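You operate a simulated robot arm through the tools that you are given. There is no shell and no other tool.

You run a simulated robot arm. Do the job below in one go: nothing can be reset, and whatever is moved stays where it is left.

Task
Set the depth gauge to 6.0 mm on the grey block.
Fine: press the plunger onto the block, then the set button; slide the blue bridge back and put the block back where it stood.

It is judged by the outcome, as a careful person would: the job done as asked, and still so three seconds after it is handed in. It fails if anything else is knocked over, pushed out of place, dropped, spilled or broken.

Robot
A 7-joint arm with a two-finger parallel gripper, fixed in place. Base frame: the origin is at the foot of the arm, x ahead of it, y to its left, z up. Units: mm, degrees, N and s.
With the tool pointing down near the work surface it reaches from about 440 to 920 mm from the base axis. Its first joint turns from -143.0 to 143.0 degrees. Payload 3 kg.
Tool frame: the origin (TCP) lies between the finger pads and is the grasp point; the fingertips stand 30 mm ahead of it; z points along the fingers, y is the line along which they close. The gripper opens to 94 mm. The fingers are 28 mm wide and 10 mm thick; the gripper's body (50 by 96 mm) begins 55 mm behind the TCP.
Orientation is that of the tool frame in the base frame, as a unit quaternion [x, y, z, w]. With the fingers straight down and closing along the base's y, the tool's x points along the base's -x, its y along +y and its z along -z.

Tools
- The arm moves only by the tool arm_command. Its argument "increments" is a list that holds one entry, the list of rows, each a list of 7 numbers: the turn, a rotation vector about the base's x, y, z in degrees, then the shift along the base's x, y, z in m, then the gripper command, from -1 (fully open) to 1 (shut), values between in proportion. In form: [[[wx, wy, wz, x, y, z, hand], ...]]. A call has 1 to 20 rows; each row shifts and turns the commanded pose from where the row before left it. Rows are played at 5 a second. More than 50 mm and 8.6 degrees between two rows, or a gripper value outside its range, and nothing of the call is played. A pose out of reach is approached as far as the arm can. The call stops where the force on the tool passes 90 N (or 10 N more than at its start, if that is more) or the arm is blocked; 0.2 s more then pass. The fingers move at their own pace (about 72 mm/s each) and stop on an object; they squeeze with about 38 N. The grip force told is the motor's: it shows also when the fingers shut on nothing. Time passes only in rows, and 0.2 s behind the last, so rows that do not move let the fingers close. It gives the time, the measured TCP pose, the force on the tool (base axes), the opening and the grip force at its end, in the units of the frame above (readings bear some noise), with the torque about the TCP (base axes, N m) and any sound that the robot's microphone picked up.
- Cameras (640 x 400 px; columns grow to the right, rows downward): "scene" is fixed at [51.3, 499.2, 1386.3]; the picture's right is [-0.65, -0.76, 0.00], its down [-0.30, 0.26, -0.92] and it looks along [0.70, -0.60, -0.40] (base axes); focal length 333 px, centre (320, 200). "wrist" rides on the gripper at [76, 14, -102] in the tool frame; the picture's right is [-0.18, 0.98, 0.00], its down [-0.75, -0.14, -0.64] and it looks along [-0.63, -0.12, 0.77] (tool axes); focal length 243 px, centre (320, 200). There is no depth. A picture from a camera that has moved, and an enlarged one, comes with that camera's place and axes in the base frame and with its lens.
- grab_frame(camera): a new picture of that camera. It takes no simulated time.
- inspect(camera, box): a new picture of the part [left, top, right, bottom] of that camera's present view, enlarged. It takes no simulated time.
- sign_off(): hands the job in; it is judged then, once.

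Nothing tells you positions but the pictures and the camera data. Unless the task says otherwise, let go and move clear before handing in.

The tools are called after "Call:" by a JSON object that holds its "method" and its "body". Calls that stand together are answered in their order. arm_command: Moves the arm, as the interface text tells. Its arguments: {"type":"object","properties":{"increments":{"type":"array","items":{"type":"array","items":{"type":"array","items":{"type":"number"}}}}},"required":["increments"]} The other tools are called the same way: grab_frame (camera) takes a picture; inspect (camera, box) takes an enlarged picture of a part of a camera's view; sign_off () hands the job in.

At the start:

```text
t: 0.0
tcp_pos: [509.5, -41.5, 1145.2]
orientation: [0.0, 1.0, 0.0, 0.0]
force: [-0.1, 0.2, 0.3]
torque: [0.03, -0.01, 0.03]
width: 93.9
grasp_force: 0.2
```

scene: 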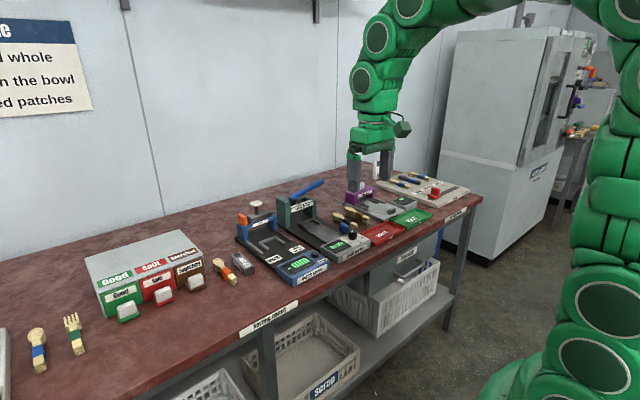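
wrist: 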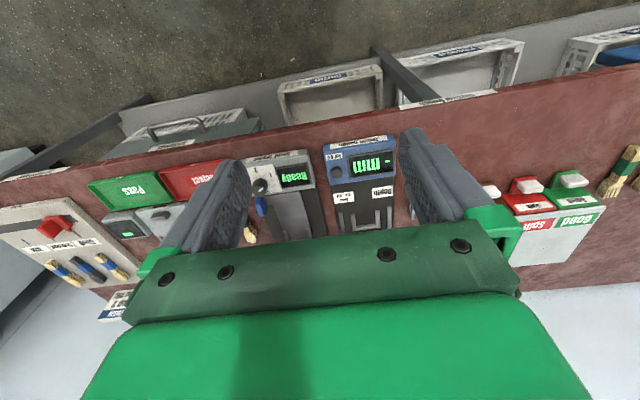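

I see a bench with several devices; the blue one with a display near the middle looks like the depth gauge, with a small grey block next to it. I'll enlarge the views to read labels and locate parts.

Call:
{"method": "inspect", "body": {"camera": "scene", "box": [200, 180, 360, 300]}}

Call:
{"method": "inspect", "body": {"camera": "scene", "box": [320, 140, 480, 260]}}

Call:
{"method": "inspect", "body": {"camera": "wrist", "box": [240, 120, 420, 240]}}

Call:
{"method": "inspect", "body": {"camera": "scene", "box": [60, 200, 280, 340]}}

Call:
{"method": "inspect", "body": {"camera": "scene", "box": [0, 0, 160, 120]}}

```text
3.33 times, centred on (280, 240) of scene
camera zoom: at [51.3, 499.2, 1386.3], right [-0.65, -0.76, 0.0], down [-0.3, 0.26, -0.92], along [0.7, -0.6, -0.4], focal length 1109 px, centre (453, 67)
```

zoom: 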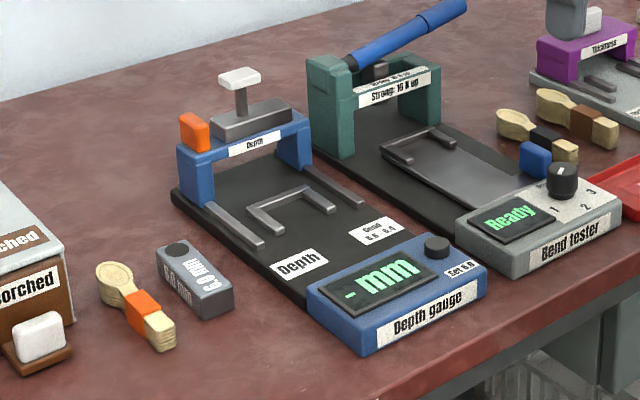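

```text
3.33 times, centred on (400, 200) of scene
camera zoom: at [51.3, 499.2, 1386.3], right [-0.65, -0.76, 0.0], down [-0.3, 0.26, -0.92], along [0.7, -0.6, -0.4], focal length 1109 px, centre (53, 200)
```

zoom: 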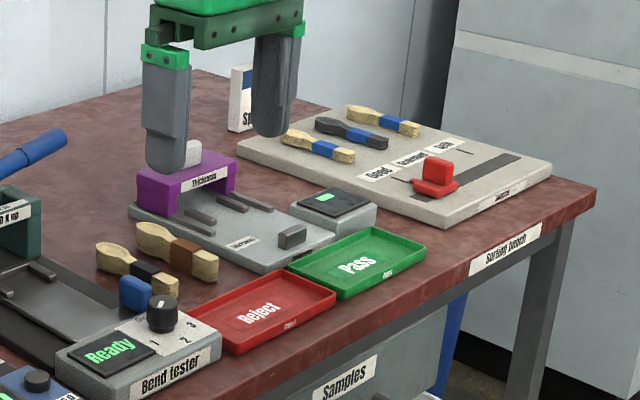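

```text
3.33 times, centred on (330, 180) of wrist
camera zoom: at [433.7, -28.9, 1248.7], right [0.18, 0.98, 0.0], down [0.75, -0.14, 0.64], along [0.63, -0.12, -0.77], focal length 809 px, centre (287, 267)
```

zoom: 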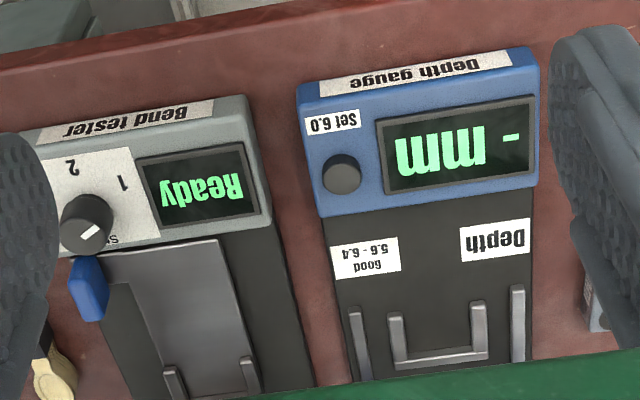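

```text
2.86 times, centred on (170, 270) of scene
camera zoom: at [51.3, 499.2, 1386.3], right [-0.65, -0.76, 0.0], down [-0.3, 0.26, -0.92], along [0.7, -0.6, -0.4], focal length 951 px, centre (749, 0)
```

zoom: 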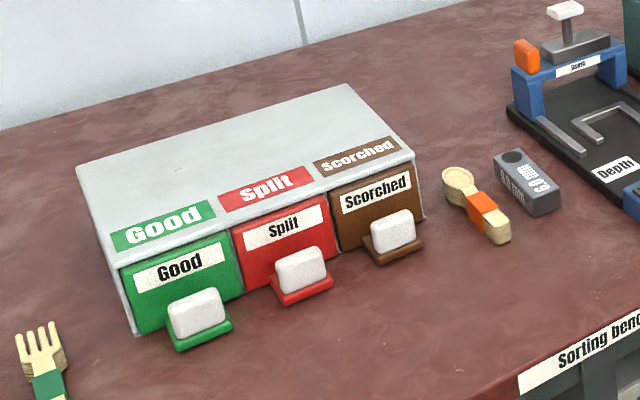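

```text
3.33 times, centred on (80, 60) of scene
camera zoom: at [51.3, 499.2, 1386.3], right [-0.65, -0.76, 0.0], down [-0.3, 0.26, -0.92], along [0.7, -0.6, -0.4], focal length 1109 px, centre (1120, 667)
```

zoom: 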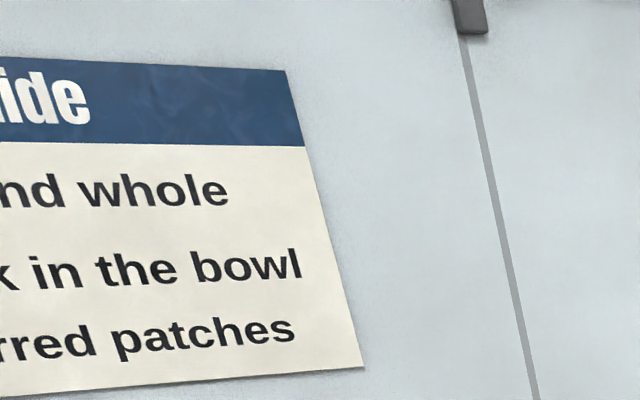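

The gauge sits on the bench in front of the arm, display panel facing the base, with the blue bridge at the far end and the grey block on its left (+y). I'll move over it for better views.

Call:
{"method": "arm_command", "body": {"increments": [[[0, 0, 0, 0.045, 0.0, -0.01, -1], [0, 0, 0, 0.045, 0.0, -0.01, -1], [0, 0, 0, 0.045, 0.01, -0.01, -1], [0, 0, 0, 0.045, 0.01, -0.01, -1], [0, 0, 0, 0.03, 0.01, 0, -1], [0, 0, 0, 0, 0, 0, -1]]]}}

Call:
{"method": "grab_frame", "body": {"camera": "wrist"}}

Call:
{"method": "grab_frame", "body": {"camera": "scene"}}

```text
t: 1.4
tcp_pos: [718.4, -12.0, 1105.3]
orientation: [-0.001, 1.0, 0.0, 0.0]
force: [0.3, -0.8, -0.3]
torque: [0.02, 0.0, -0.01]
width: 94.1
grasp_force: 0.1
```

```text
taken
camera wrist: at [643.0, 1.1, 1208.0], right [0.18, 0.98, 0.0], down [0.75, -0.14, 0.64], along [0.63, -0.12, -0.77], focal length 243 px, centre (320, 200)
```

wrist: 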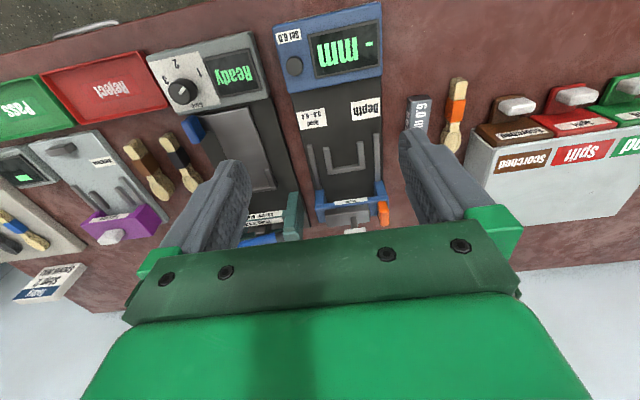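

```text
taken
```

scene: 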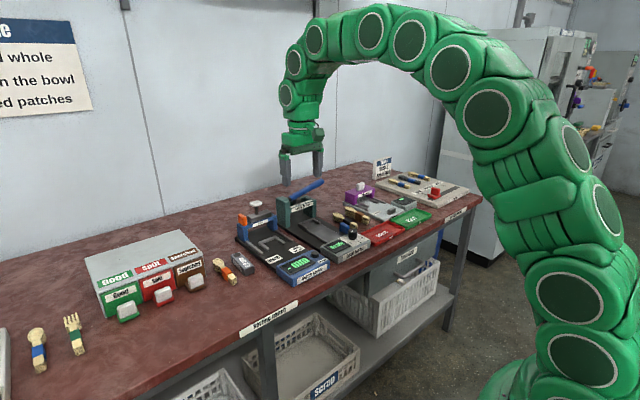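

Call:
{"method": "inspect", "body": {"camera": "wrist", "box": [260, 0, 420, 120]}}

Call:
{"method": "inspect", "body": {"camera": "wrist", "box": [280, 120, 440, 240]}}

Call:
{"method": "inspect", "body": {"camera": "wrist", "box": [390, 80, 490, 155]}}

Call:
{"method": "inspect", "body": {"camera": "scene", "box": [220, 190, 300, 250]}}

Call:
{"method": "inspect", "body": {"camera": "scene", "box": [220, 230, 300, 290]}}

Call:
{"method": "inspect", "body": {"camera": "scene", "box": [270, 230, 350, 290]}}

```text
3.33 times, centred on (340, 60) of wrist
camera zoom: at [643.0, 1.1, 1208.0], right [0.18, 0.98, 0.0], down [0.75, -0.14, 0.64], along [0.63, -0.12, -0.77], focal length 809 px, centre (253, 667)
```

zoom: 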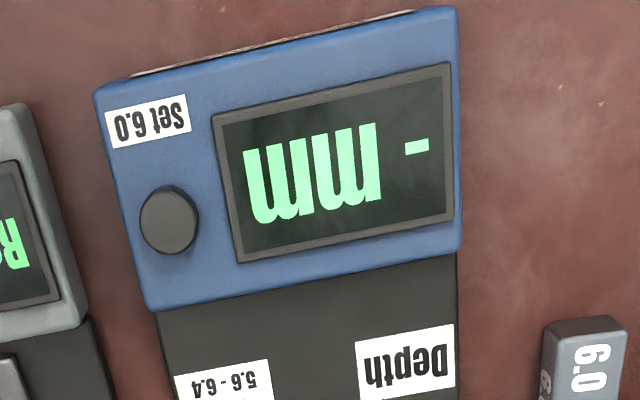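

```text
3.33 times, centred on (360, 180) of wrist
camera zoom: at [643.0, 1.1, 1208.0], right [0.18, 0.98, 0.0], down [0.75, -0.14, 0.64], along [0.63, -0.12, -0.77], focal length 809 px, centre (187, 267)
```

zoom: 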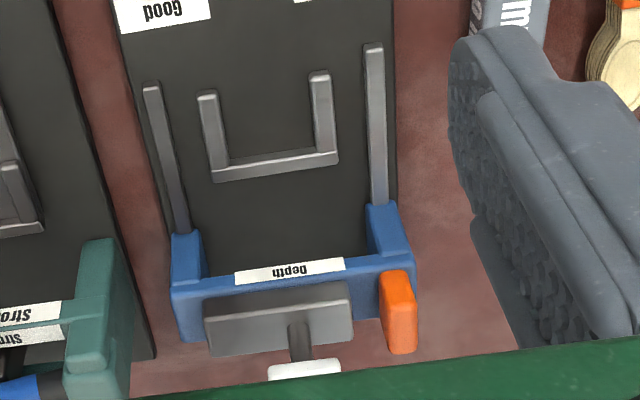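

```text
5.33 times, centred on (440, 118) of wrist
camera zoom: at [643.0, 1.1, 1208.0], right [0.18, 0.98, 0.0], down [0.75, -0.14, 0.64], along [0.63, -0.12, -0.77], focal length 1294 px, centre (-320, 640)
```

zoom: 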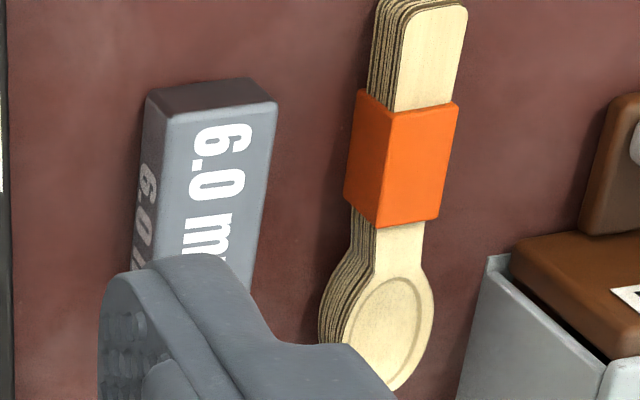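

```text
6.67 times, centred on (260, 220) of scene
camera zoom: at [51.3, 499.2, 1386.3], right [-0.65, -0.76, 0.0], down [-0.3, 0.26, -0.92], along [0.7, -0.6, -0.4], focal length 2218 px, centre (720, 67)
```

zoom: 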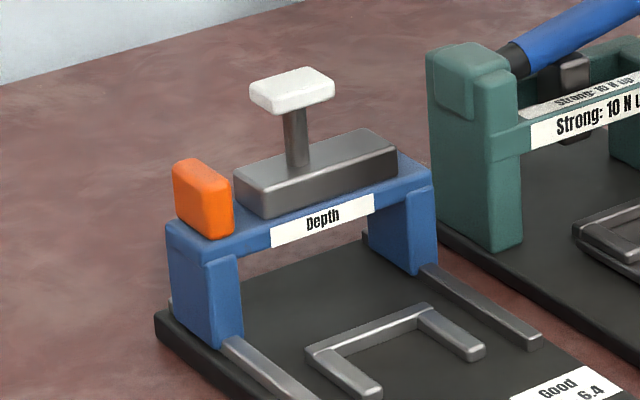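

```text
6.67 times, centred on (260, 260) of scene
camera zoom: at [51.3, 499.2, 1386.3], right [-0.65, -0.76, 0.0], down [-0.3, 0.26, -0.92], along [0.7, -0.6, -0.4], focal length 2218 px, centre (720, -200)
```

zoom: 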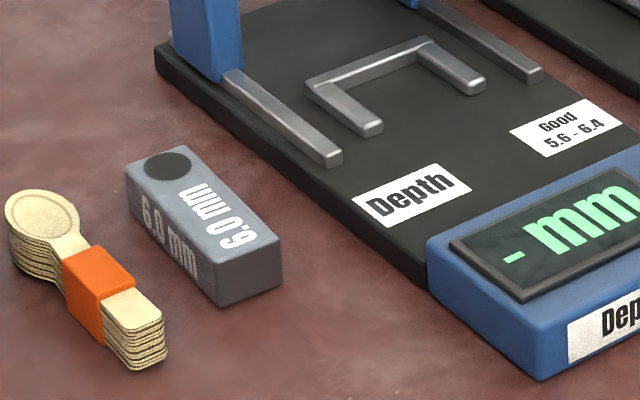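

```text
6.67 times, centred on (310, 260) of scene
camera zoom: at [51.3, 499.2, 1386.3], right [-0.65, -0.76, 0.0], down [-0.3, 0.26, -0.92], along [0.7, -0.6, -0.4], focal length 2218 px, centre (387, -200)
```

zoom: 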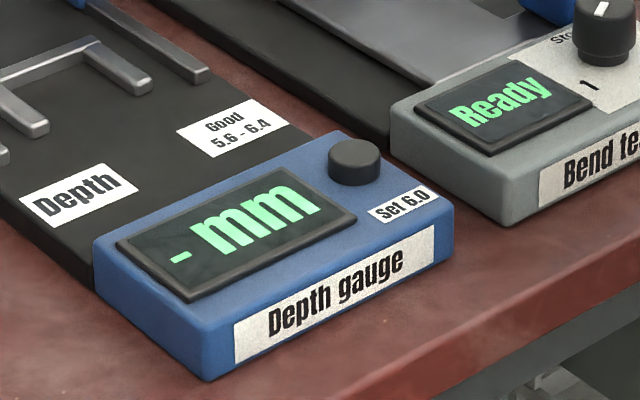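

The gauge is roughly axis-aligned (panel x≈660–740, nest at x≈850–900, bridge at x≈930–970), and the block is a ~31 × 100 × 20 mm bar at about (840, 130), with a round recess at its far end. I'll go closer for precise measurements.

Call:
{"method": "arm_command", "body": {"increments": [[[0, 0, 0, 0.04, 0.0, -0.045, -1], [0, 0, 0, 0.04, 0.01, -0.045, -1], [0, 0, 0, 0, 0, -0.015, -1], [0, 0, 0, 0, 0, 0, -1]]]}}

Call:
{"method": "grab_frame", "body": {"camera": "wrist"}}

Call:
{"method": "inspect", "body": {"camera": "wrist", "box": [240, 120, 400, 240]}}

Call:
{"method": "inspect", "body": {"camera": "wrist", "box": [240, 0, 400, 120]}}

```text
refused: row 1 steps farther than a row can; nothing moved
```

```text
taken
camera wrist: at [643.0, 1.1, 1208.0], right [0.18, 0.98, 0.0], down [0.75, -0.14, 0.64], along [0.63, -0.12, -0.77], focal length 243 px, centre (320, 200)
```

wrist: 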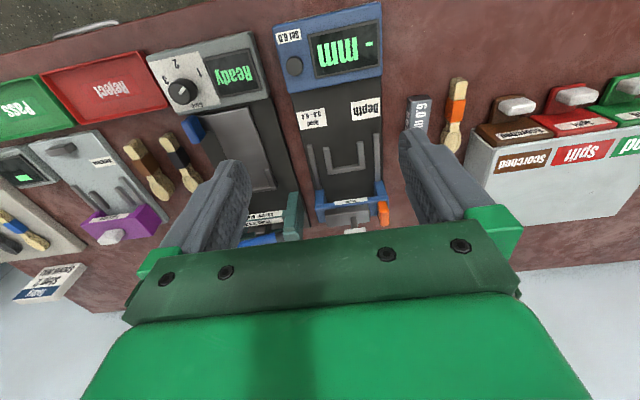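

```text
3.33 times, centred on (320, 180) of wrist
camera zoom: at [643.0, 1.1, 1208.0], right [0.18, 0.98, 0.0], down [0.75, -0.14, 0.64], along [0.63, -0.12, -0.77], focal length 809 px, centre (320, 267)
```

zoom: 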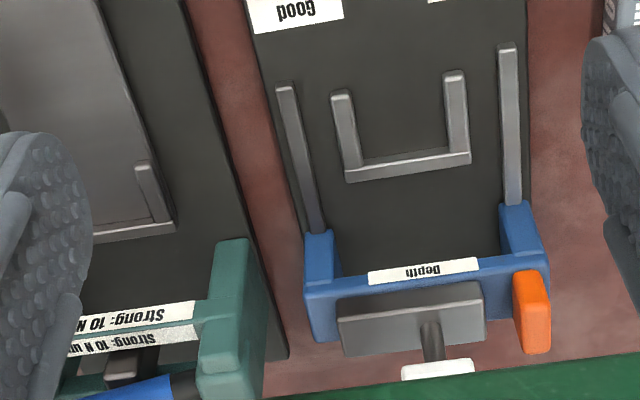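

```text
3.33 times, centred on (320, 60) of wrist
camera zoom: at [643.0, 1.1, 1208.0], right [0.18, 0.98, 0.0], down [0.75, -0.14, 0.64], along [0.63, -0.12, -0.77], focal length 809 px, centre (320, 667)
```

zoom: 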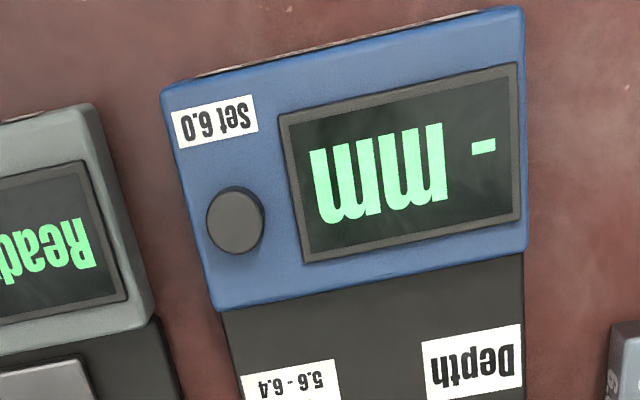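

Each row's step was over 50 mm in total, so I'll use smaller steps to move over the nest.

Call:
{"method": "arm_command", "body": {"increments": [[[0, 0, 0, 0.03, 0.0, -0.035, -1], [0, 0, 0, 0.03, 0.0, -0.035, -1], [0, 0, 0, 0.02, 0.01, -0.035, -1], [0, 0, 0, 0, 0, 0, -1]]]}}

Call:
{"method": "grab_frame", "body": {"camera": "wrist"}}

Call:
{"method": "inspect", "body": {"camera": "wrist", "box": [240, 120, 400, 240]}}

Call:
{"method": "inspect", "body": {"camera": "wrist", "box": [240, 0, 400, 120]}}

```text
t: 2.4
tcp_pos: [799.1, -2.3, 1000.8]
orientation: [0.001, 1.0, -0.001, 0.0]
force: [0.4, 0.9, -0.2]
torque: [0.04, 0.0, 0.02]
width: 94.0
grasp_force: 0.1
```

```text
taken
camera wrist: at [723.2, 10.8, 1104.2], right [0.18, 0.98, 0.0], down [0.75, -0.14, 0.64], along [0.63, -0.12, -0.77], focal length 243 px, centre (320, 200)
```

wrist: 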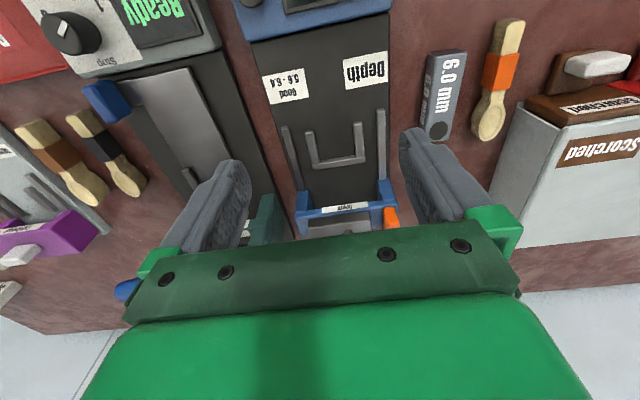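

```text
3.33 times, centred on (320, 180) of wrist
camera zoom: at [723.2, 10.8, 1104.2], right [0.18, 0.98, 0.0], down [0.75, -0.14, 0.64], along [0.63, -0.12, -0.77], focal length 809 px, centre (320, 267)
```

zoom: 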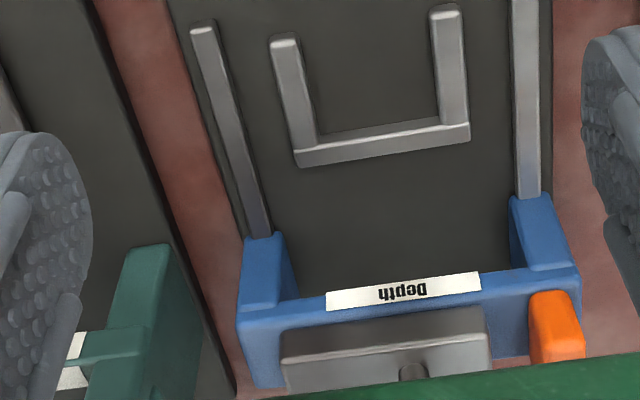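

```text
3.33 times, centred on (320, 60) of wrist
camera zoom: at [723.2, 10.8, 1104.2], right [0.18, 0.98, 0.0], down [0.75, -0.14, 0.64], along [0.63, -0.12, -0.77], focal length 809 px, centre (320, 667)
```

zoom: 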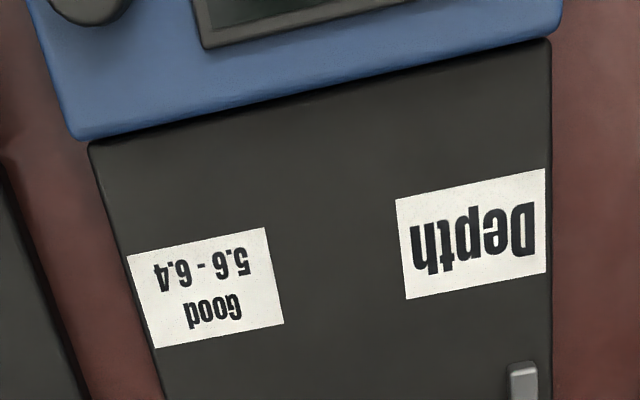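

Nest inner opening is about 49 mm wide (y −21…+28), back bar at x≈887. Next I take close crops of the block and the bridge handle.

Call:
{"method": "inspect", "body": {"camera": "wrist", "box": [400, 30, 520, 160]}}

Call:
{"method": "inspect", "body": {"camera": "wrist", "box": [280, 165, 410, 240]}}

Call:
{"method": "inspect", "body": {"camera": "scene", "box": [230, 190, 280, 228]}}

Call:
{"method": "inspect", "body": {"camera": "scene", "box": [230, 245, 270, 275]}}

```text
3.08 times, centred on (460, 95) of wrist
camera zoom: at [723.2, 10.8, 1104.2], right [0.18, 0.98, 0.0], down [0.75, -0.14, 0.64], along [0.63, -0.12, -0.77], focal length 746 px, centre (-111, 523)
```

zoom: 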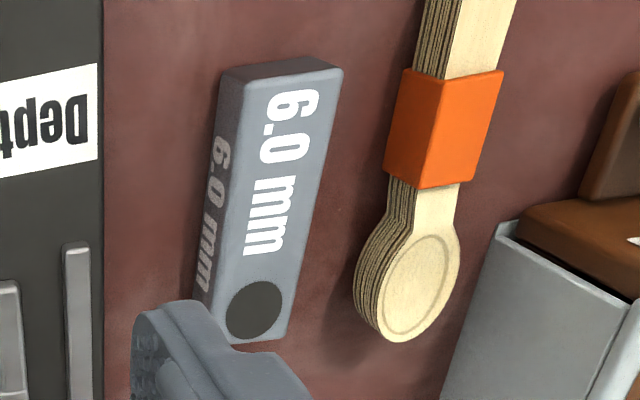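

```text
4.92 times, centred on (345, 202) of wrist
camera zoom: at [723.2, 10.8, 1104.2], right [0.18, 0.98, 0.0], down [0.75, -0.14, 0.64], along [0.63, -0.12, -0.77], focal length 1194 px, centre (197, 188)
```

zoom: 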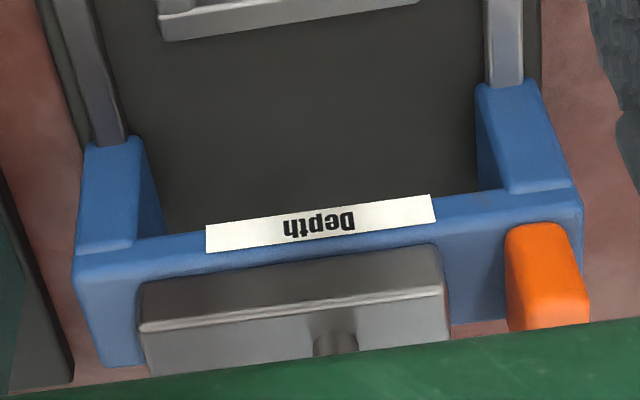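

```text
10.53 times, centred on (255, 209) of scene
camera zoom: at [51.3, 499.2, 1386.3], right [-0.65, -0.76, 0.0], down [-0.3, 0.26, -0.92], along [0.7, -0.6, -0.4], focal length 3502 px, centre (1004, 105)
```

zoom: 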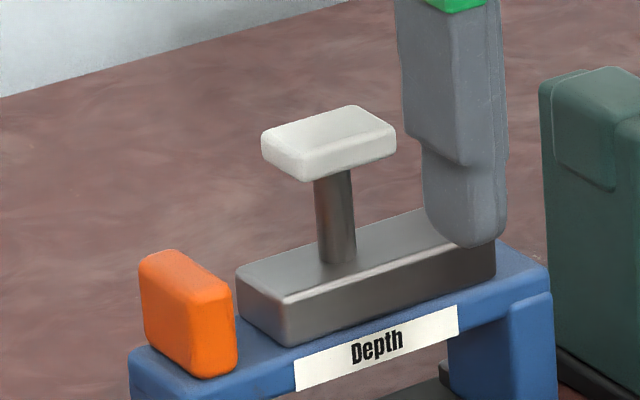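

```text
13.33 times, centred on (250, 260) of scene
camera zoom: at [51.3, 499.2, 1386.3], right [-0.65, -0.76, 0.0], down [-0.3, 0.26, -0.92], along [0.7, -0.6, -0.4], focal length 4436 px, centre (1253, -600)
```

zoom: 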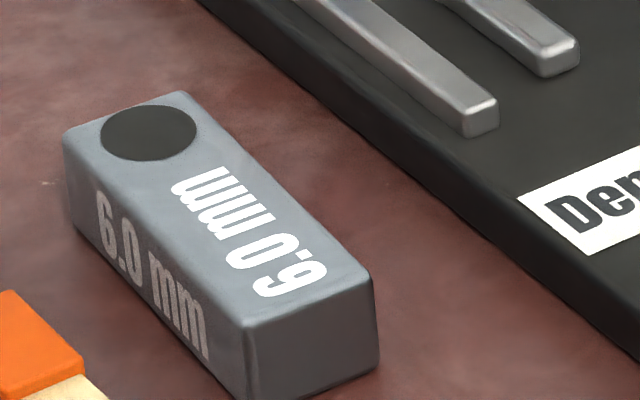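

I'll move over the block to measure its position and yaw without finger occlusion.

Call:
{"method": "arm_command", "body": {"increments": [[[0, 0, 0, -0.005, 0.045, 0, -1], [0, 0, 0, -0.005, 0.045, 0, -1], [0, 0, 0, 0, 0.042, 0, -1], [0, 0, 0, 0, 0, 0, -1], [0, 0, 0, 0, 0, 0, -1]]]}}

Call:
{"method": "grab_frame", "body": {"camera": "wrist"}}

Call:
{"method": "inspect", "body": {"camera": "wrist", "box": [260, 60, 400, 200]}}

```text
t: 3.6
tcp_pos: [789.4, 130.1, 1001.4]
orientation: [0.0, 1.0, 0.001, -0.001]
force: [-0.8, -0.8, -0.2]
torque: [0.01, -0.02, -0.02]
width: 94.1
grasp_force: 0.1
```

```text
taken
camera wrist: at [712.9, 143.2, 1104.3], right [0.18, 0.98, 0.0], down [0.75, -0.14, 0.64], along [0.63, -0.12, -0.77], focal length 243 px, centre (320, 200)
```

wrist: 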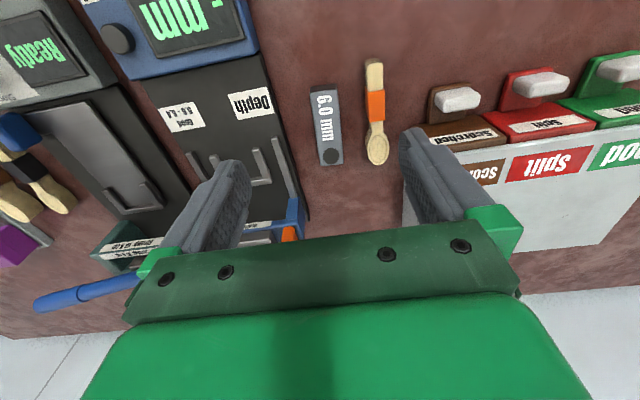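

```text
2.86 times, centred on (330, 130) of wrist
camera zoom: at [712.9, 143.2, 1104.3], right [0.18, 0.98, 0.0], down [0.75, -0.14, 0.64], along [0.63, -0.12, -0.77], focal length 693 px, centre (291, 400)
```

zoom: 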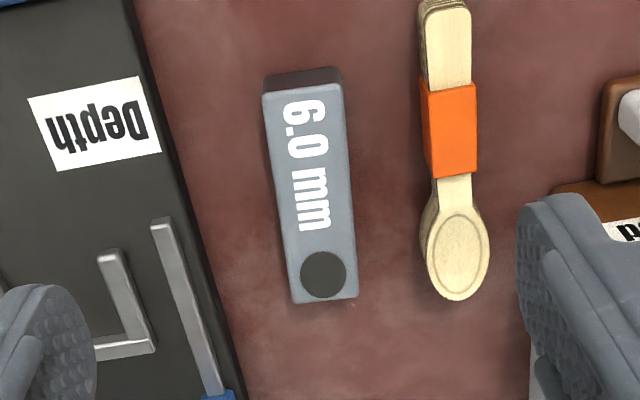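

The block is ≈95 × 31 × 20 mm, centred near (839, 130.5), yawed about −3.5°, recess 14 mm from its far end. I'll descend part-way with the gripper aligned for a grasp 33 mm from its near end and check alignment.

Call:
{"method": "arm_command", "body": {"increments": [[[0, 0, -3.5, 0.0348, 0.0008, 0, -0.064], [0, 0, 0, 0, 0, -0.04, -0.064], [0, 0, 0, 0, 0, -0.04, -0.064], [0, 0, 0, 0, 0, -0.03, -0.064], [0, 0, 0, 0, 0, 0, -0.064], [0, 0, 0, 0, 0, 0, -0.064]]]}}

Call:
{"method": "grab_frame", "body": {"camera": "wrist"}}

Call:
{"method": "grab_frame", "body": {"camera": "scene"}}

Call:
{"method": "inspect", "body": {"camera": "scene", "box": [200, 200, 320, 290]}}

```text
t: 5.0
tcp_pos: [823.8, 131.6, 889.7]
orientation: [0.031, 1.0, 0.0, 0.0]
force: [-0.2, 0.1, -0.3]
torque: [0.02, 0.01, -0.02]
width: 50.3
grasp_force: 0.0
```

```text
taken
camera wrist: at [749.4, 149.6, 993.3], right [0.24, 0.97, 0.0], down [0.74, -0.19, 0.64], along [0.62, -0.16, -0.77], focal length 243 px, centre (320, 200)
```

wrist: 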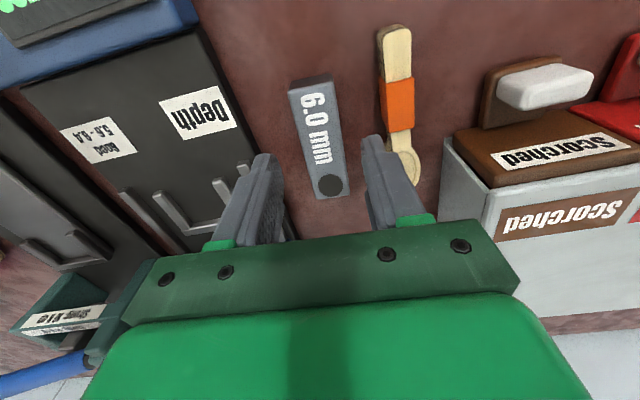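

```text
taken
```

scene: 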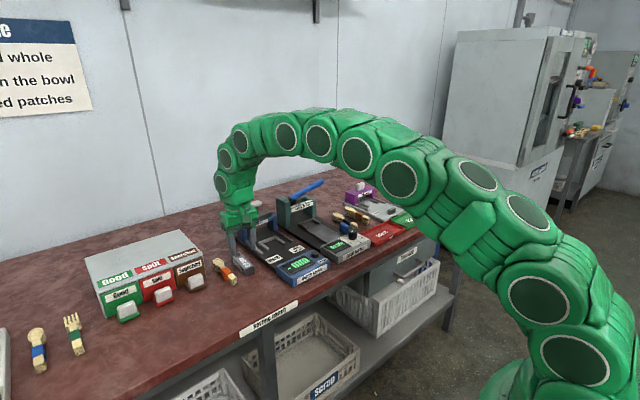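

```text
4.44 times, centred on (260, 245) of scene
camera zoom: at [51.3, 499.2, 1386.3], right [-0.65, -0.76, 0.0], down [-0.3, 0.26, -0.92], along [0.7, -0.6, -0.4], focal length 1479 px, centre (587, 0)
```

zoom: 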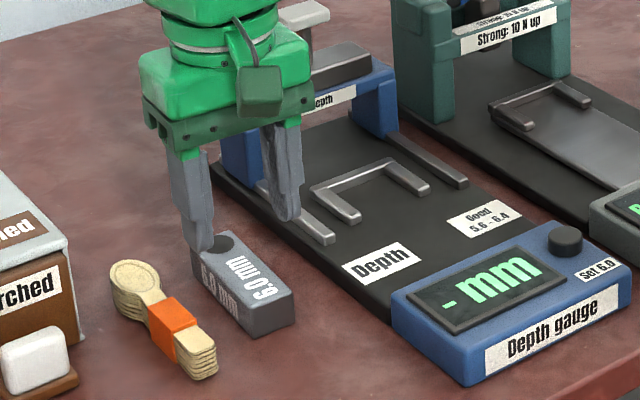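

Alignment looks right, with the fingers straddling the block. I'll descend so the tips are just above the bench, then check before closing.

Call:
{"method": "arm_command", "body": {"increments": [[[0, 0, 0, 0, 0, -0.025, -0.064], [0, 0, 0, 0, 0, -0.015, -0.064], [0, 0, 0, 0, 0, -0.01, -0.064], [0, 0, 0, 0, 0, 0, -0.064]]]}}

Call:
{"method": "grab_frame", "body": {"camera": "wrist"}}

Call:
{"method": "inspect", "body": {"camera": "scene", "box": [210, 215, 290, 275]}}

```text
t: 6.0
tcp_pos: [824.7, 131.6, 840.2]
orientation: [0.031, 1.0, 0.0, 0.0]
force: [-0.5, 0.3, -0.5]
torque: [0.01, -0.01, 0.01]
width: 50.0
grasp_force: 0.0
```

```text
taken
camera wrist: at [749.7, 148.8, 943.0], right [0.24, 0.97, 0.0], down [0.74, -0.19, 0.64], along [0.62, -0.16, -0.77], focal length 243 px, centre (320, 200)
```

wrist: 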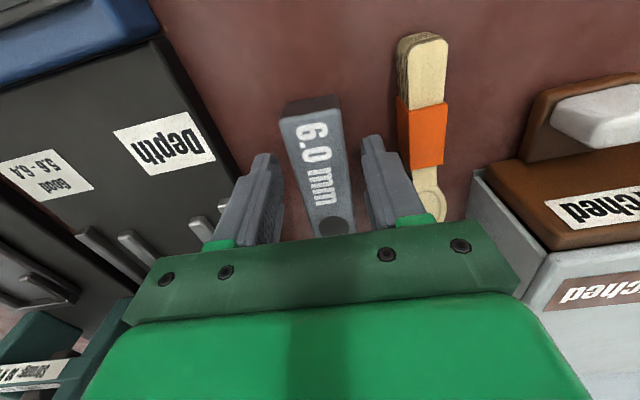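

```text
6.67 times, centred on (250, 245) of scene
camera zoom: at [51.3, 499.2, 1386.3], right [-0.65, -0.76, 0.0], down [-0.3, 0.26, -0.92], along [0.7, -0.6, -0.4], focal length 2218 px, centre (787, -100)
```

zoom: 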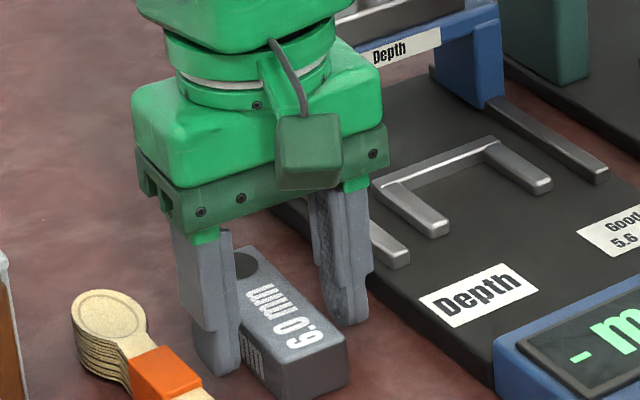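

The fingers straddle the block with room on both sides. I'll close the grip and lift slightly.

Call:
{"method": "arm_command", "body": {"increments": [[[0, 0, 0, 0, 0, 0, 0.1], [0, 0, 0, 0, 0, 0, 0.3], [0, 0, 0, 0, 0, 0, 1], [0, 0, 0, 0, 0, 0, 1], [0, 0, 0, 0, 0, 0, 1]]]}}

Call:
{"method": "inspect", "body": {"camera": "scene", "box": [210, 215, 290, 275]}}

Call:
{"method": "grab_frame", "body": {"camera": "wrist"}}

```text
t: 7.2
tcp_pos: [825.0, 130.8, 839.5]
orientation: [0.03, 1.0, 0.0, 0.0]
force: [-0.3, 0.2, 2.5]
torque: [-0.06, -0.02, -0.03]
width: 31.3
grasp_force: 37.6
```

```text
6.67 times, centred on (250, 245) of scene
camera zoom: at [51.3, 499.2, 1386.3], right [-0.65, -0.76, 0.0], down [-0.3, 0.26, -0.92], along [0.7, -0.6, -0.4], focal length 2218 px, centre (787, -100)
```

zoom: 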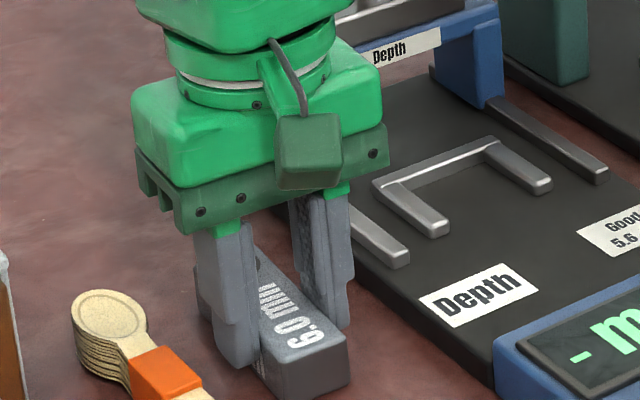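

```text
taken
camera wrist: at [749.6, 148.8, 943.2], right [0.24, 0.97, 0.0], down [0.74, -0.19, 0.64], along [0.62, -0.16, -0.77], focal length 243 px, centre (320, 200)
```

wrist: 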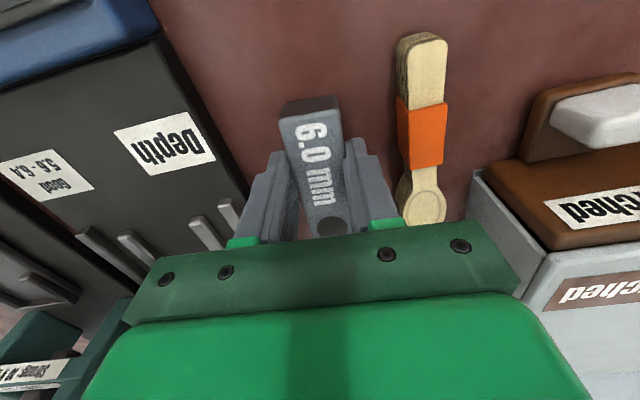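

Grip is good (31.3 mm, 38 N). Lifting straight up and carrying it over the nest, turning it square with the gauge.

Call:
{"method": "arm_command", "body": {"increments": [[[0, 0, 0, 0, 0, 0.02, 1], [0, 0, 0, 0, 0, 0.03, 1], [0, 0, 0, 0, 0, 0.03, 1], [0, 0, 1.2, -0.003, -0.042, 0, 1], [0, 0, 1.2, -0.002, -0.043, 0, 1], [0, 0, 1.1, 0, -0.0423, 0, 1], [0, 0, 0, 0, 0, 0, 1], [0, 0, 0, 0, 0, 0, 1]]]}}

Call:
{"method": "grab_frame", "body": {"camera": "wrist"}}

Call:
{"method": "inspect", "body": {"camera": "scene", "box": [220, 190, 340, 280]}}

Call:
{"method": "inspect", "body": {"camera": "wrist", "box": [240, 60, 440, 240]}}

```text
t: 9.0
tcp_pos: [820.4, 3.9, 920.1]
orientation: [0.0, 1.0, 0.0, 0.0]
force: [0.4, 0.5, -2.5]
torque: [-0.01, 0.02, 0.01]
width: 31.4
grasp_force: 38.1
```

```text
taken
camera wrist: at [744.5, 16.6, 1023.3], right [0.18, 0.98, 0.0], down [0.75, -0.14, 0.64], along [0.63, -0.12, -0.77], focal length 243 px, centre (320, 200)
```

wrist: 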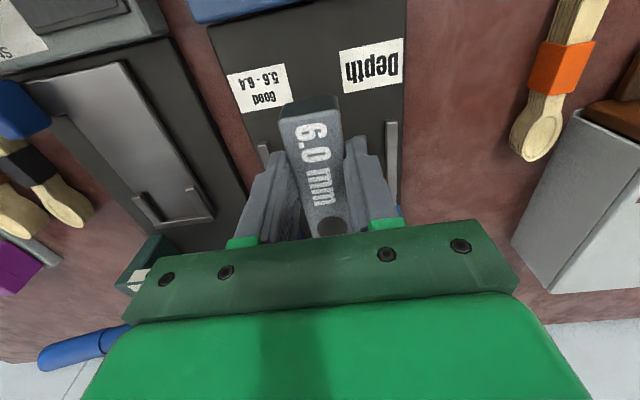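

```text
4.44 times, centred on (280, 235) of scene
camera zoom: at [51.3, 499.2, 1386.3], right [-0.65, -0.76, 0.0], down [-0.3, 0.26, -0.92], along [0.7, -0.6, -0.4], focal length 1479 px, centre (498, 44)
```

zoom: 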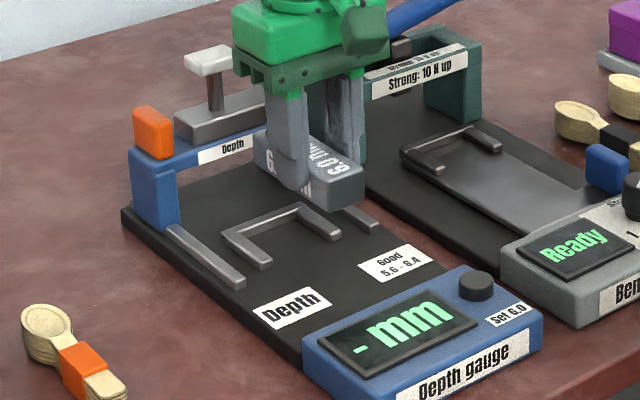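

```text
2.22 times, centred on (340, 150) of wrist
camera zoom: at [744.5, 16.6, 1023.3], right [0.18, 0.98, 0.0], down [0.75, -0.14, 0.64], along [0.63, -0.12, -0.77], focal length 539 px, centre (276, 311)
```

zoom: 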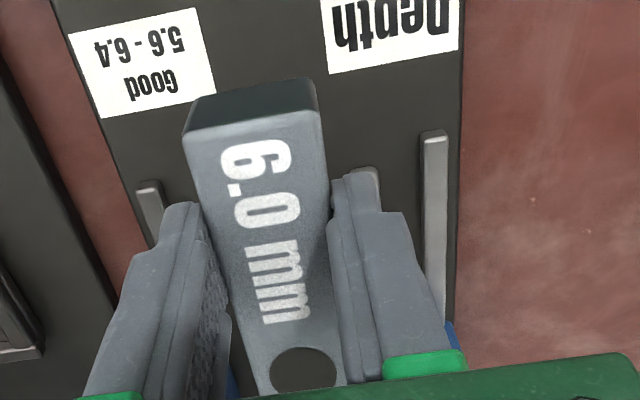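

The block hangs level over the nest. I'll descend, watching the force for contact with the plate.

Call:
{"method": "arm_command", "body": {"increments": [[[0, 0, 0, 0, 0, -0.03, 1], [0, 0, 0, 0, 0, -0.02, 1], [0, 0, 0, 0, 0, -0.006, 1], [0, 0, 0, 0, 0, 0, 1]]]}}

Call:
{"method": "inspect", "body": {"camera": "scene", "box": [230, 200, 310, 260]}}

Call:
{"method": "grab_frame", "body": {"camera": "wrist"}}

```text
t: 10.0
tcp_pos: [819.5, 4.5, 863.9]
orientation: [0.0, 1.0, 0.0, 0.0]
force: [-0.5, 0.7, -1.9]
torque: [-0.02, -0.01, 0.02]
width: 31.3
grasp_force: 38.1
```

```text
6.67 times, centred on (270, 230) of scene
camera zoom: at [51.3, 499.2, 1386.3], right [-0.65, -0.76, 0.0], down [-0.3, 0.26, -0.92], along [0.7, -0.6, -0.4], focal length 2218 px, centre (653, 0)
```

zoom: 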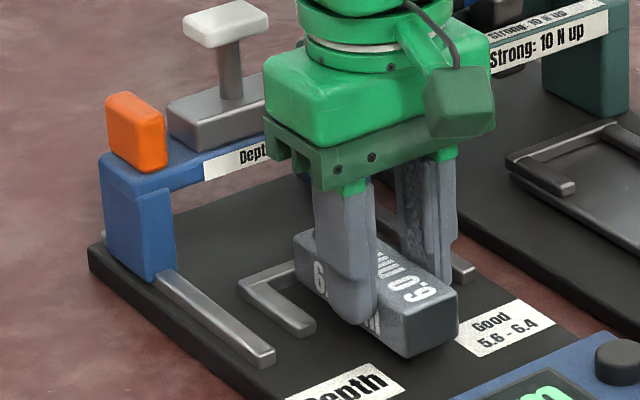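

```text
taken
camera wrist: at [743.8, 16.8, 967.5], right [0.18, 0.98, 0.0], down [0.75, -0.14, 0.64], along [0.63, -0.12, -0.77], focal length 243 px, centre (320, 200)
```

wrist: 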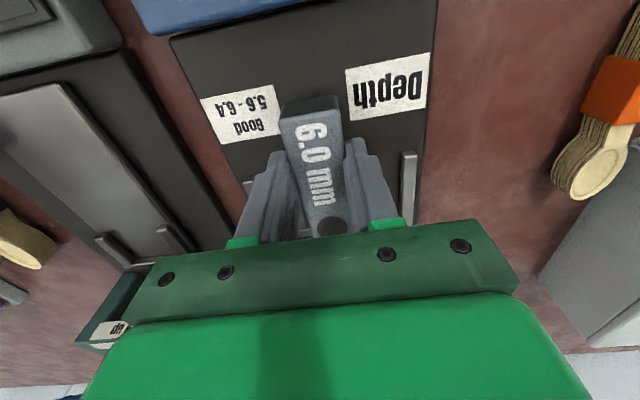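

Still above the plate. Stepping down gently.

Call:
{"method": "arm_command", "body": {"increments": [[[0, 0, 0, 0, 0, -0.003, 1], [0, 0, 0, 0, 0, -0.003, 1], [0, 0, 0, 0, 0, -0.002, 1], [0, 0, 0, 0, 0, 0, 1]]]}}

```text
t: 11.0
tcp_pos: [819.8, 4.5, 857.2]
orientation: [0.001, 1.0, -0.001, 0.001]
force: [-0.8, 0.3, -1.7]
torque: [0.0, 0.02, -0.01]
width: 31.7
grasp_force: 37.6
```

Call:
{"method": "arm_command", "body": {"increments": [[[0, 0, 0, 0, 0, -0.002, 1], [0, 0, 0, 0, 0, 0, 1]]]}}

Call:
{"method": "inspect", "body": {"camera": "scene", "box": [240, 215, 300, 260]}}

```text
t: 11.6
tcp_pos: [819.9, 3.2, 856.8]
orientation: [0.0, 1.0, 0.0, 0.001]
force: [-7.4, -0.8, 24.3]
torque: [0.03, 0.75, 0.03]
width: 31.3
grasp_force: 37.8
```

```text
8.89 times, centred on (270, 238) of scene
camera zoom: at [51.3, 499.2, 1386.3], right [-0.65, -0.76, 0.0], down [-0.3, 0.26, -0.92], along [0.7, -0.6, -0.4], focal length 2958 px, centre (764, -133)
```

zoom: 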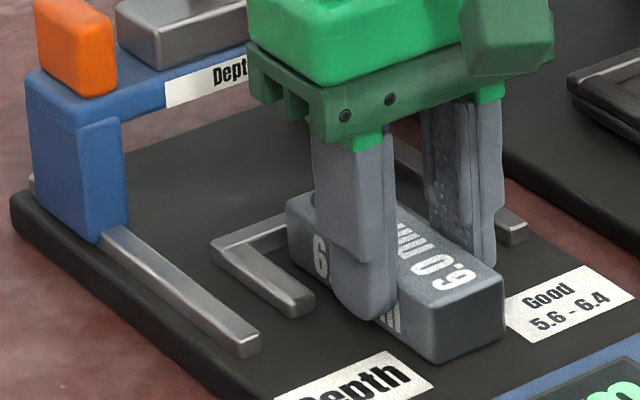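

Contact with the plate at TCP z≈856.8. I'll ease off the pressure and slide the block gently toward the back bar.

Call:
{"method": "arm_command", "body": {"increments": [[[0, 0, 0, 0, 0.0, 0.0025, 1], [0, 0, 0, 0, 0, 0, 1], [0, 0, 0, 0.003, 0, 0, 1], [0, 0, 0, 0, 0, 0, 1]]]}}

```text
t: 12.6
tcp_pos: [822.5, 3.5, 855.6]
orientation: [0.0, 1.0, 0.0, -0.001]
force: [0.0, 0.6, -2.4]
torque: [-0.03, 0.03, 0.0]
width: 31.3
grasp_force: 38.0
```

Call:
{"method": "arm_command", "body": {"increments": [[[0, 0, 0, 0.002, 0, 0, 1], [0, 0, 0, 0, 0, 0, 1]]]}}

Call:
{"method": "arm_command", "body": {"increments": [[[0, 0, 0, 0.0015, 0, 0, 1], [0, 0, 0, 0, 0, 0, 1]]]}}

Call:
{"method": "inspect", "body": {"camera": "scene", "box": [240, 215, 300, 260]}}

```text
t: 13.2
tcp_pos: [824.2, 4.2, 856.7]
orientation: [0.0, 1.0, 0.001, 0.0]
force: [0.0, 0.0, -2.6]
torque: [0.02, 0.06, -0.01]
width: 31.6
grasp_force: 37.9
```

```text
t: 13.8
tcp_pos: [826.3, 3.7, 856.2]
orientation: [0.0, 1.0, 0.0, 0.001]
force: [-0.4, -0.1, -2.5]
torque: [-0.02, 0.09, 0.03]
width: 31.5
grasp_force: 37.5
```

```text
8.89 times, centred on (270, 238) of scene
camera zoom: at [51.3, 499.2, 1386.3], right [-0.65, -0.76, 0.0], down [-0.3, 0.26, -0.92], along [0.7, -0.6, -0.4], focal length 2958 px, centre (764, -133)
```

zoom: 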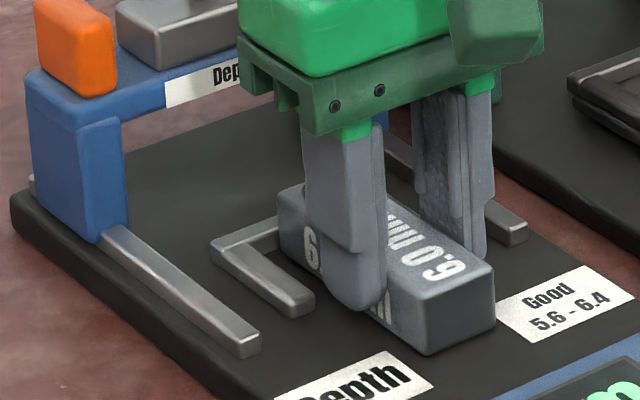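

Call:
{"method": "arm_command", "body": {"increments": [[[0, 0, 0, 0.0015, 0, 0, 1], [0, 0, 0, 0, 0, 0, 1]]]}}

Call:
{"method": "arm_command", "body": {"increments": [[[0, 0, 0, 0.0015, 0, 0, 1], [0, 0, 0, 0, 0, 0, 1]]]}}

```text
t: 14.4
tcp_pos: [828.3, 3.9, 856.9]
orientation: [-0.001, 1.0, 0.0, 0.001]
force: [0.5, 0.0, -2.2]
torque: [-0.05, 0.07, 0.01]
width: 31.4
grasp_force: 38.2
```

```text
t: 15.0
tcp_pos: [829.2, 3.0, 856.9]
orientation: [0.001, 1.0, 0.0, 0.0]
force: [0.0, 0.2, -1.0]
torque: [0.01, 0.05, 0.01]
width: 31.5
grasp_force: 38.2
```

Call:
{"method": "grab_frame", "body": {"camera": "wrist"}}

Call:
{"method": "inspect", "body": {"camera": "scene", "box": [250, 225, 290, 255]}}

Call:
{"method": "inspect", "body": {"camera": "wrist", "box": [240, 90, 420, 240]}}

```text
taken
camera wrist: at [753.1, 16.7, 959.9], right [0.18, 0.98, 0.0], down [0.75, -0.14, 0.64], along [0.63, -0.12, -0.77], focal length 243 px, centre (320, 200)
```

wrist: 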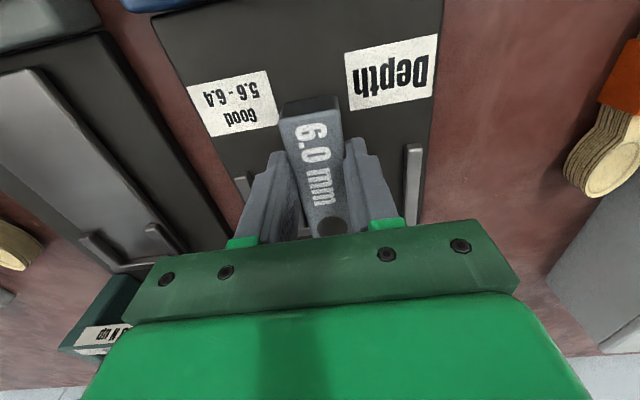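

```text
13.33 times, centred on (270, 240) of scene
camera zoom: at [51.3, 499.2, 1386.3], right [-0.65, -0.76, 0.0], down [-0.3, 0.26, -0.92], along [0.7, -0.6, -0.4], focal length 4436 px, centre (987, -333)
```

zoom: 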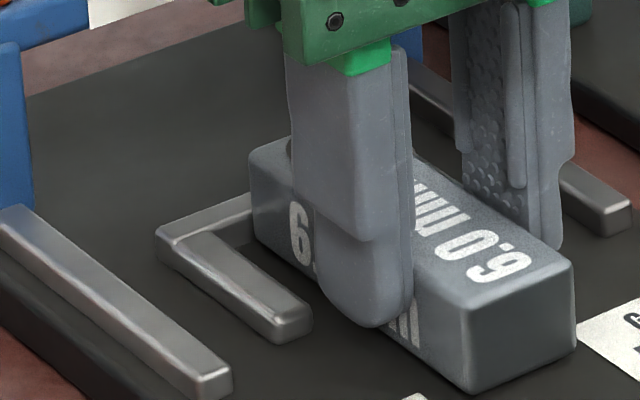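

```text
2.67 times, centred on (330, 165) of wrist
camera zoom: at [753.1, 16.7, 959.9], right [0.18, 0.98, 0.0], down [0.75, -0.14, 0.64], along [0.63, -0.12, -0.77], focal length 647 px, centre (293, 293)
```

zoom: 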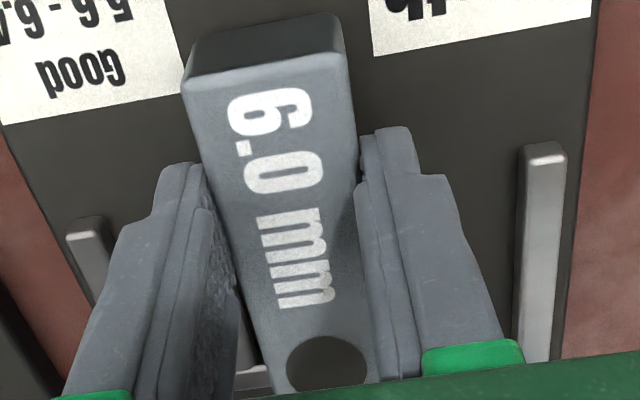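

The block end is within a couple of mm of the back bar. Continuing in 1 mm steps until contact.

Call:
{"method": "arm_command", "body": {"increments": [[[0, 0, 0, 0.001, 0, 0, 1], [0, 0, 0, 0, 0, 0, 1]]]}}

Call:
{"method": "arm_command", "body": {"increments": [[[0, 0, 0, 0.001, 0, 0, 1], [0, 0, 0, 0, 0, 0, 1]]]}}

```text
t: 15.6
tcp_pos: [830.3, 4.2, 857.6]
orientation: [0.0, 1.0, 0.0, -0.001]
force: [-10.0, 0.9, -0.3]
torque: [0.06, 0.22, 0.07]
width: 31.5
grasp_force: 38.2
```

```text
t: 16.2
tcp_pos: [830.7, 3.1, 855.6]
orientation: [-0.001, 1.0, 0.0, -0.001]
force: [-30.4, 0.8, 5.0]
torque: [0.04, 0.69, 0.0]
width: 31.4
grasp_force: 37.8
```

Contact: the block end is against the back bar. I'll relieve the push, lower the last millimetre and release with a small opening so the fingers clear nest arms and rails.

Call:
{"method": "arm_command", "body": {"increments": [[[0, 0, 0, -0.0012, 0, 0, 1], [0, 0, 0, 0, 0, -0.0007, 1], [0, 0, 0, 0, 0, 0, 1]]]}}

Call:
{"method": "arm_command", "body": {"increments": [[[0, 0, 0, 0, 0, 0, 0.2], [0, 0, 0, 0, 0, 0, 0.1], [0, 0, 0, 0, 0, 0, 0.1], [0, 0, 0, 0, 0, 0.015, 0.1], [0, 0, 0, 0, 0, 0.035, 0.1], [0, 0, 0, -0.03, 0, 0.035, 0.1], [0, 0, 0, -0.045, 0, 0.01, 0.1], [0, 0, 0, -0.03, 0, 0.02, 0.1], [0, 0, 0, 0, 0, 0, 0.1]]]}}

Call:
{"method": "grab_frame", "body": {"camera": "wrist"}}

Call:
{"method": "inspect", "body": {"camera": "wrist", "box": [220, 100, 420, 240]}}

Call:
{"method": "inspect", "body": {"camera": "scene", "box": [230, 190, 310, 250]}}

```text
t: 17.0
tcp_pos: [829.5, 4.2, 856.3]
orientation: [0.0, 1.0, 0.0, 0.0]
force: [-11.6, 2.8, -2.8]
torque: [0.07, 0.5, 0.07]
width: 31.1
grasp_force: 38.5
```

```text
t: 19.0
tcp_pos: [725.8, 5.5, 971.8]
orientation: [0.0, 1.0, 0.0, 0.0]
force: [1.0, 0.5, -0.1]
torque: [0.01, -0.01, -0.01]
width: 42.1
grasp_force: 0.1
```

```text
taken
camera wrist: at [648.9, 18.4, 1075.3], right [0.18, 0.98, 0.0], down [0.75, -0.14, 0.64], along [0.63, -0.12, -0.77], focal length 243 px, centre (320, 200)
```

wrist: 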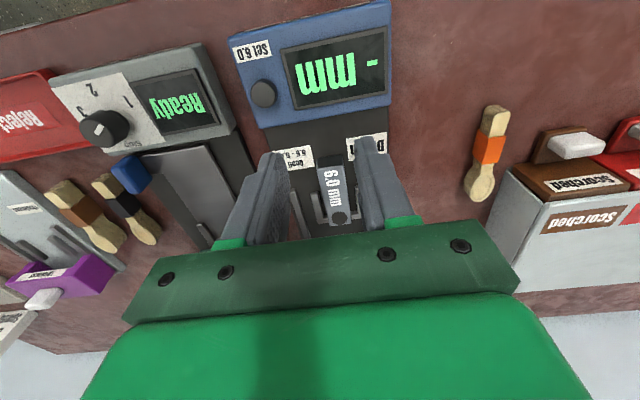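

```text
2.86 times, centred on (320, 170) of wrist
camera zoom: at [648.9, 18.4, 1075.3], right [0.18, 0.98, 0.0], down [0.75, -0.14, 0.64], along [0.63, -0.12, -0.77], focal length 693 px, centre (320, 286)
```

zoom: 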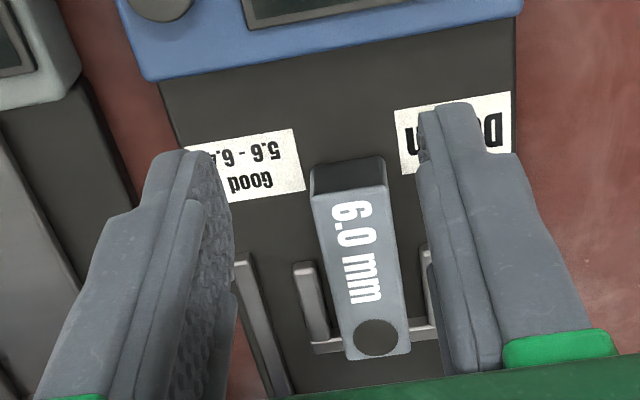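

```text
6.67 times, centred on (270, 220) of scene
camera zoom: at [51.3, 499.2, 1386.3], right [-0.65, -0.76, 0.0], down [-0.3, 0.26, -0.92], along [0.7, -0.6, -0.4], focal length 2218 px, centre (653, 67)
```

zoom: 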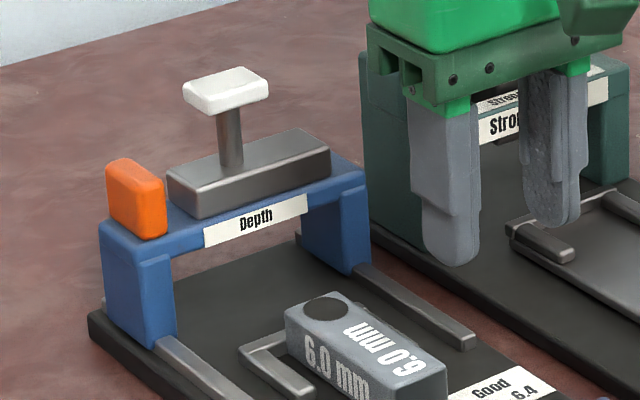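

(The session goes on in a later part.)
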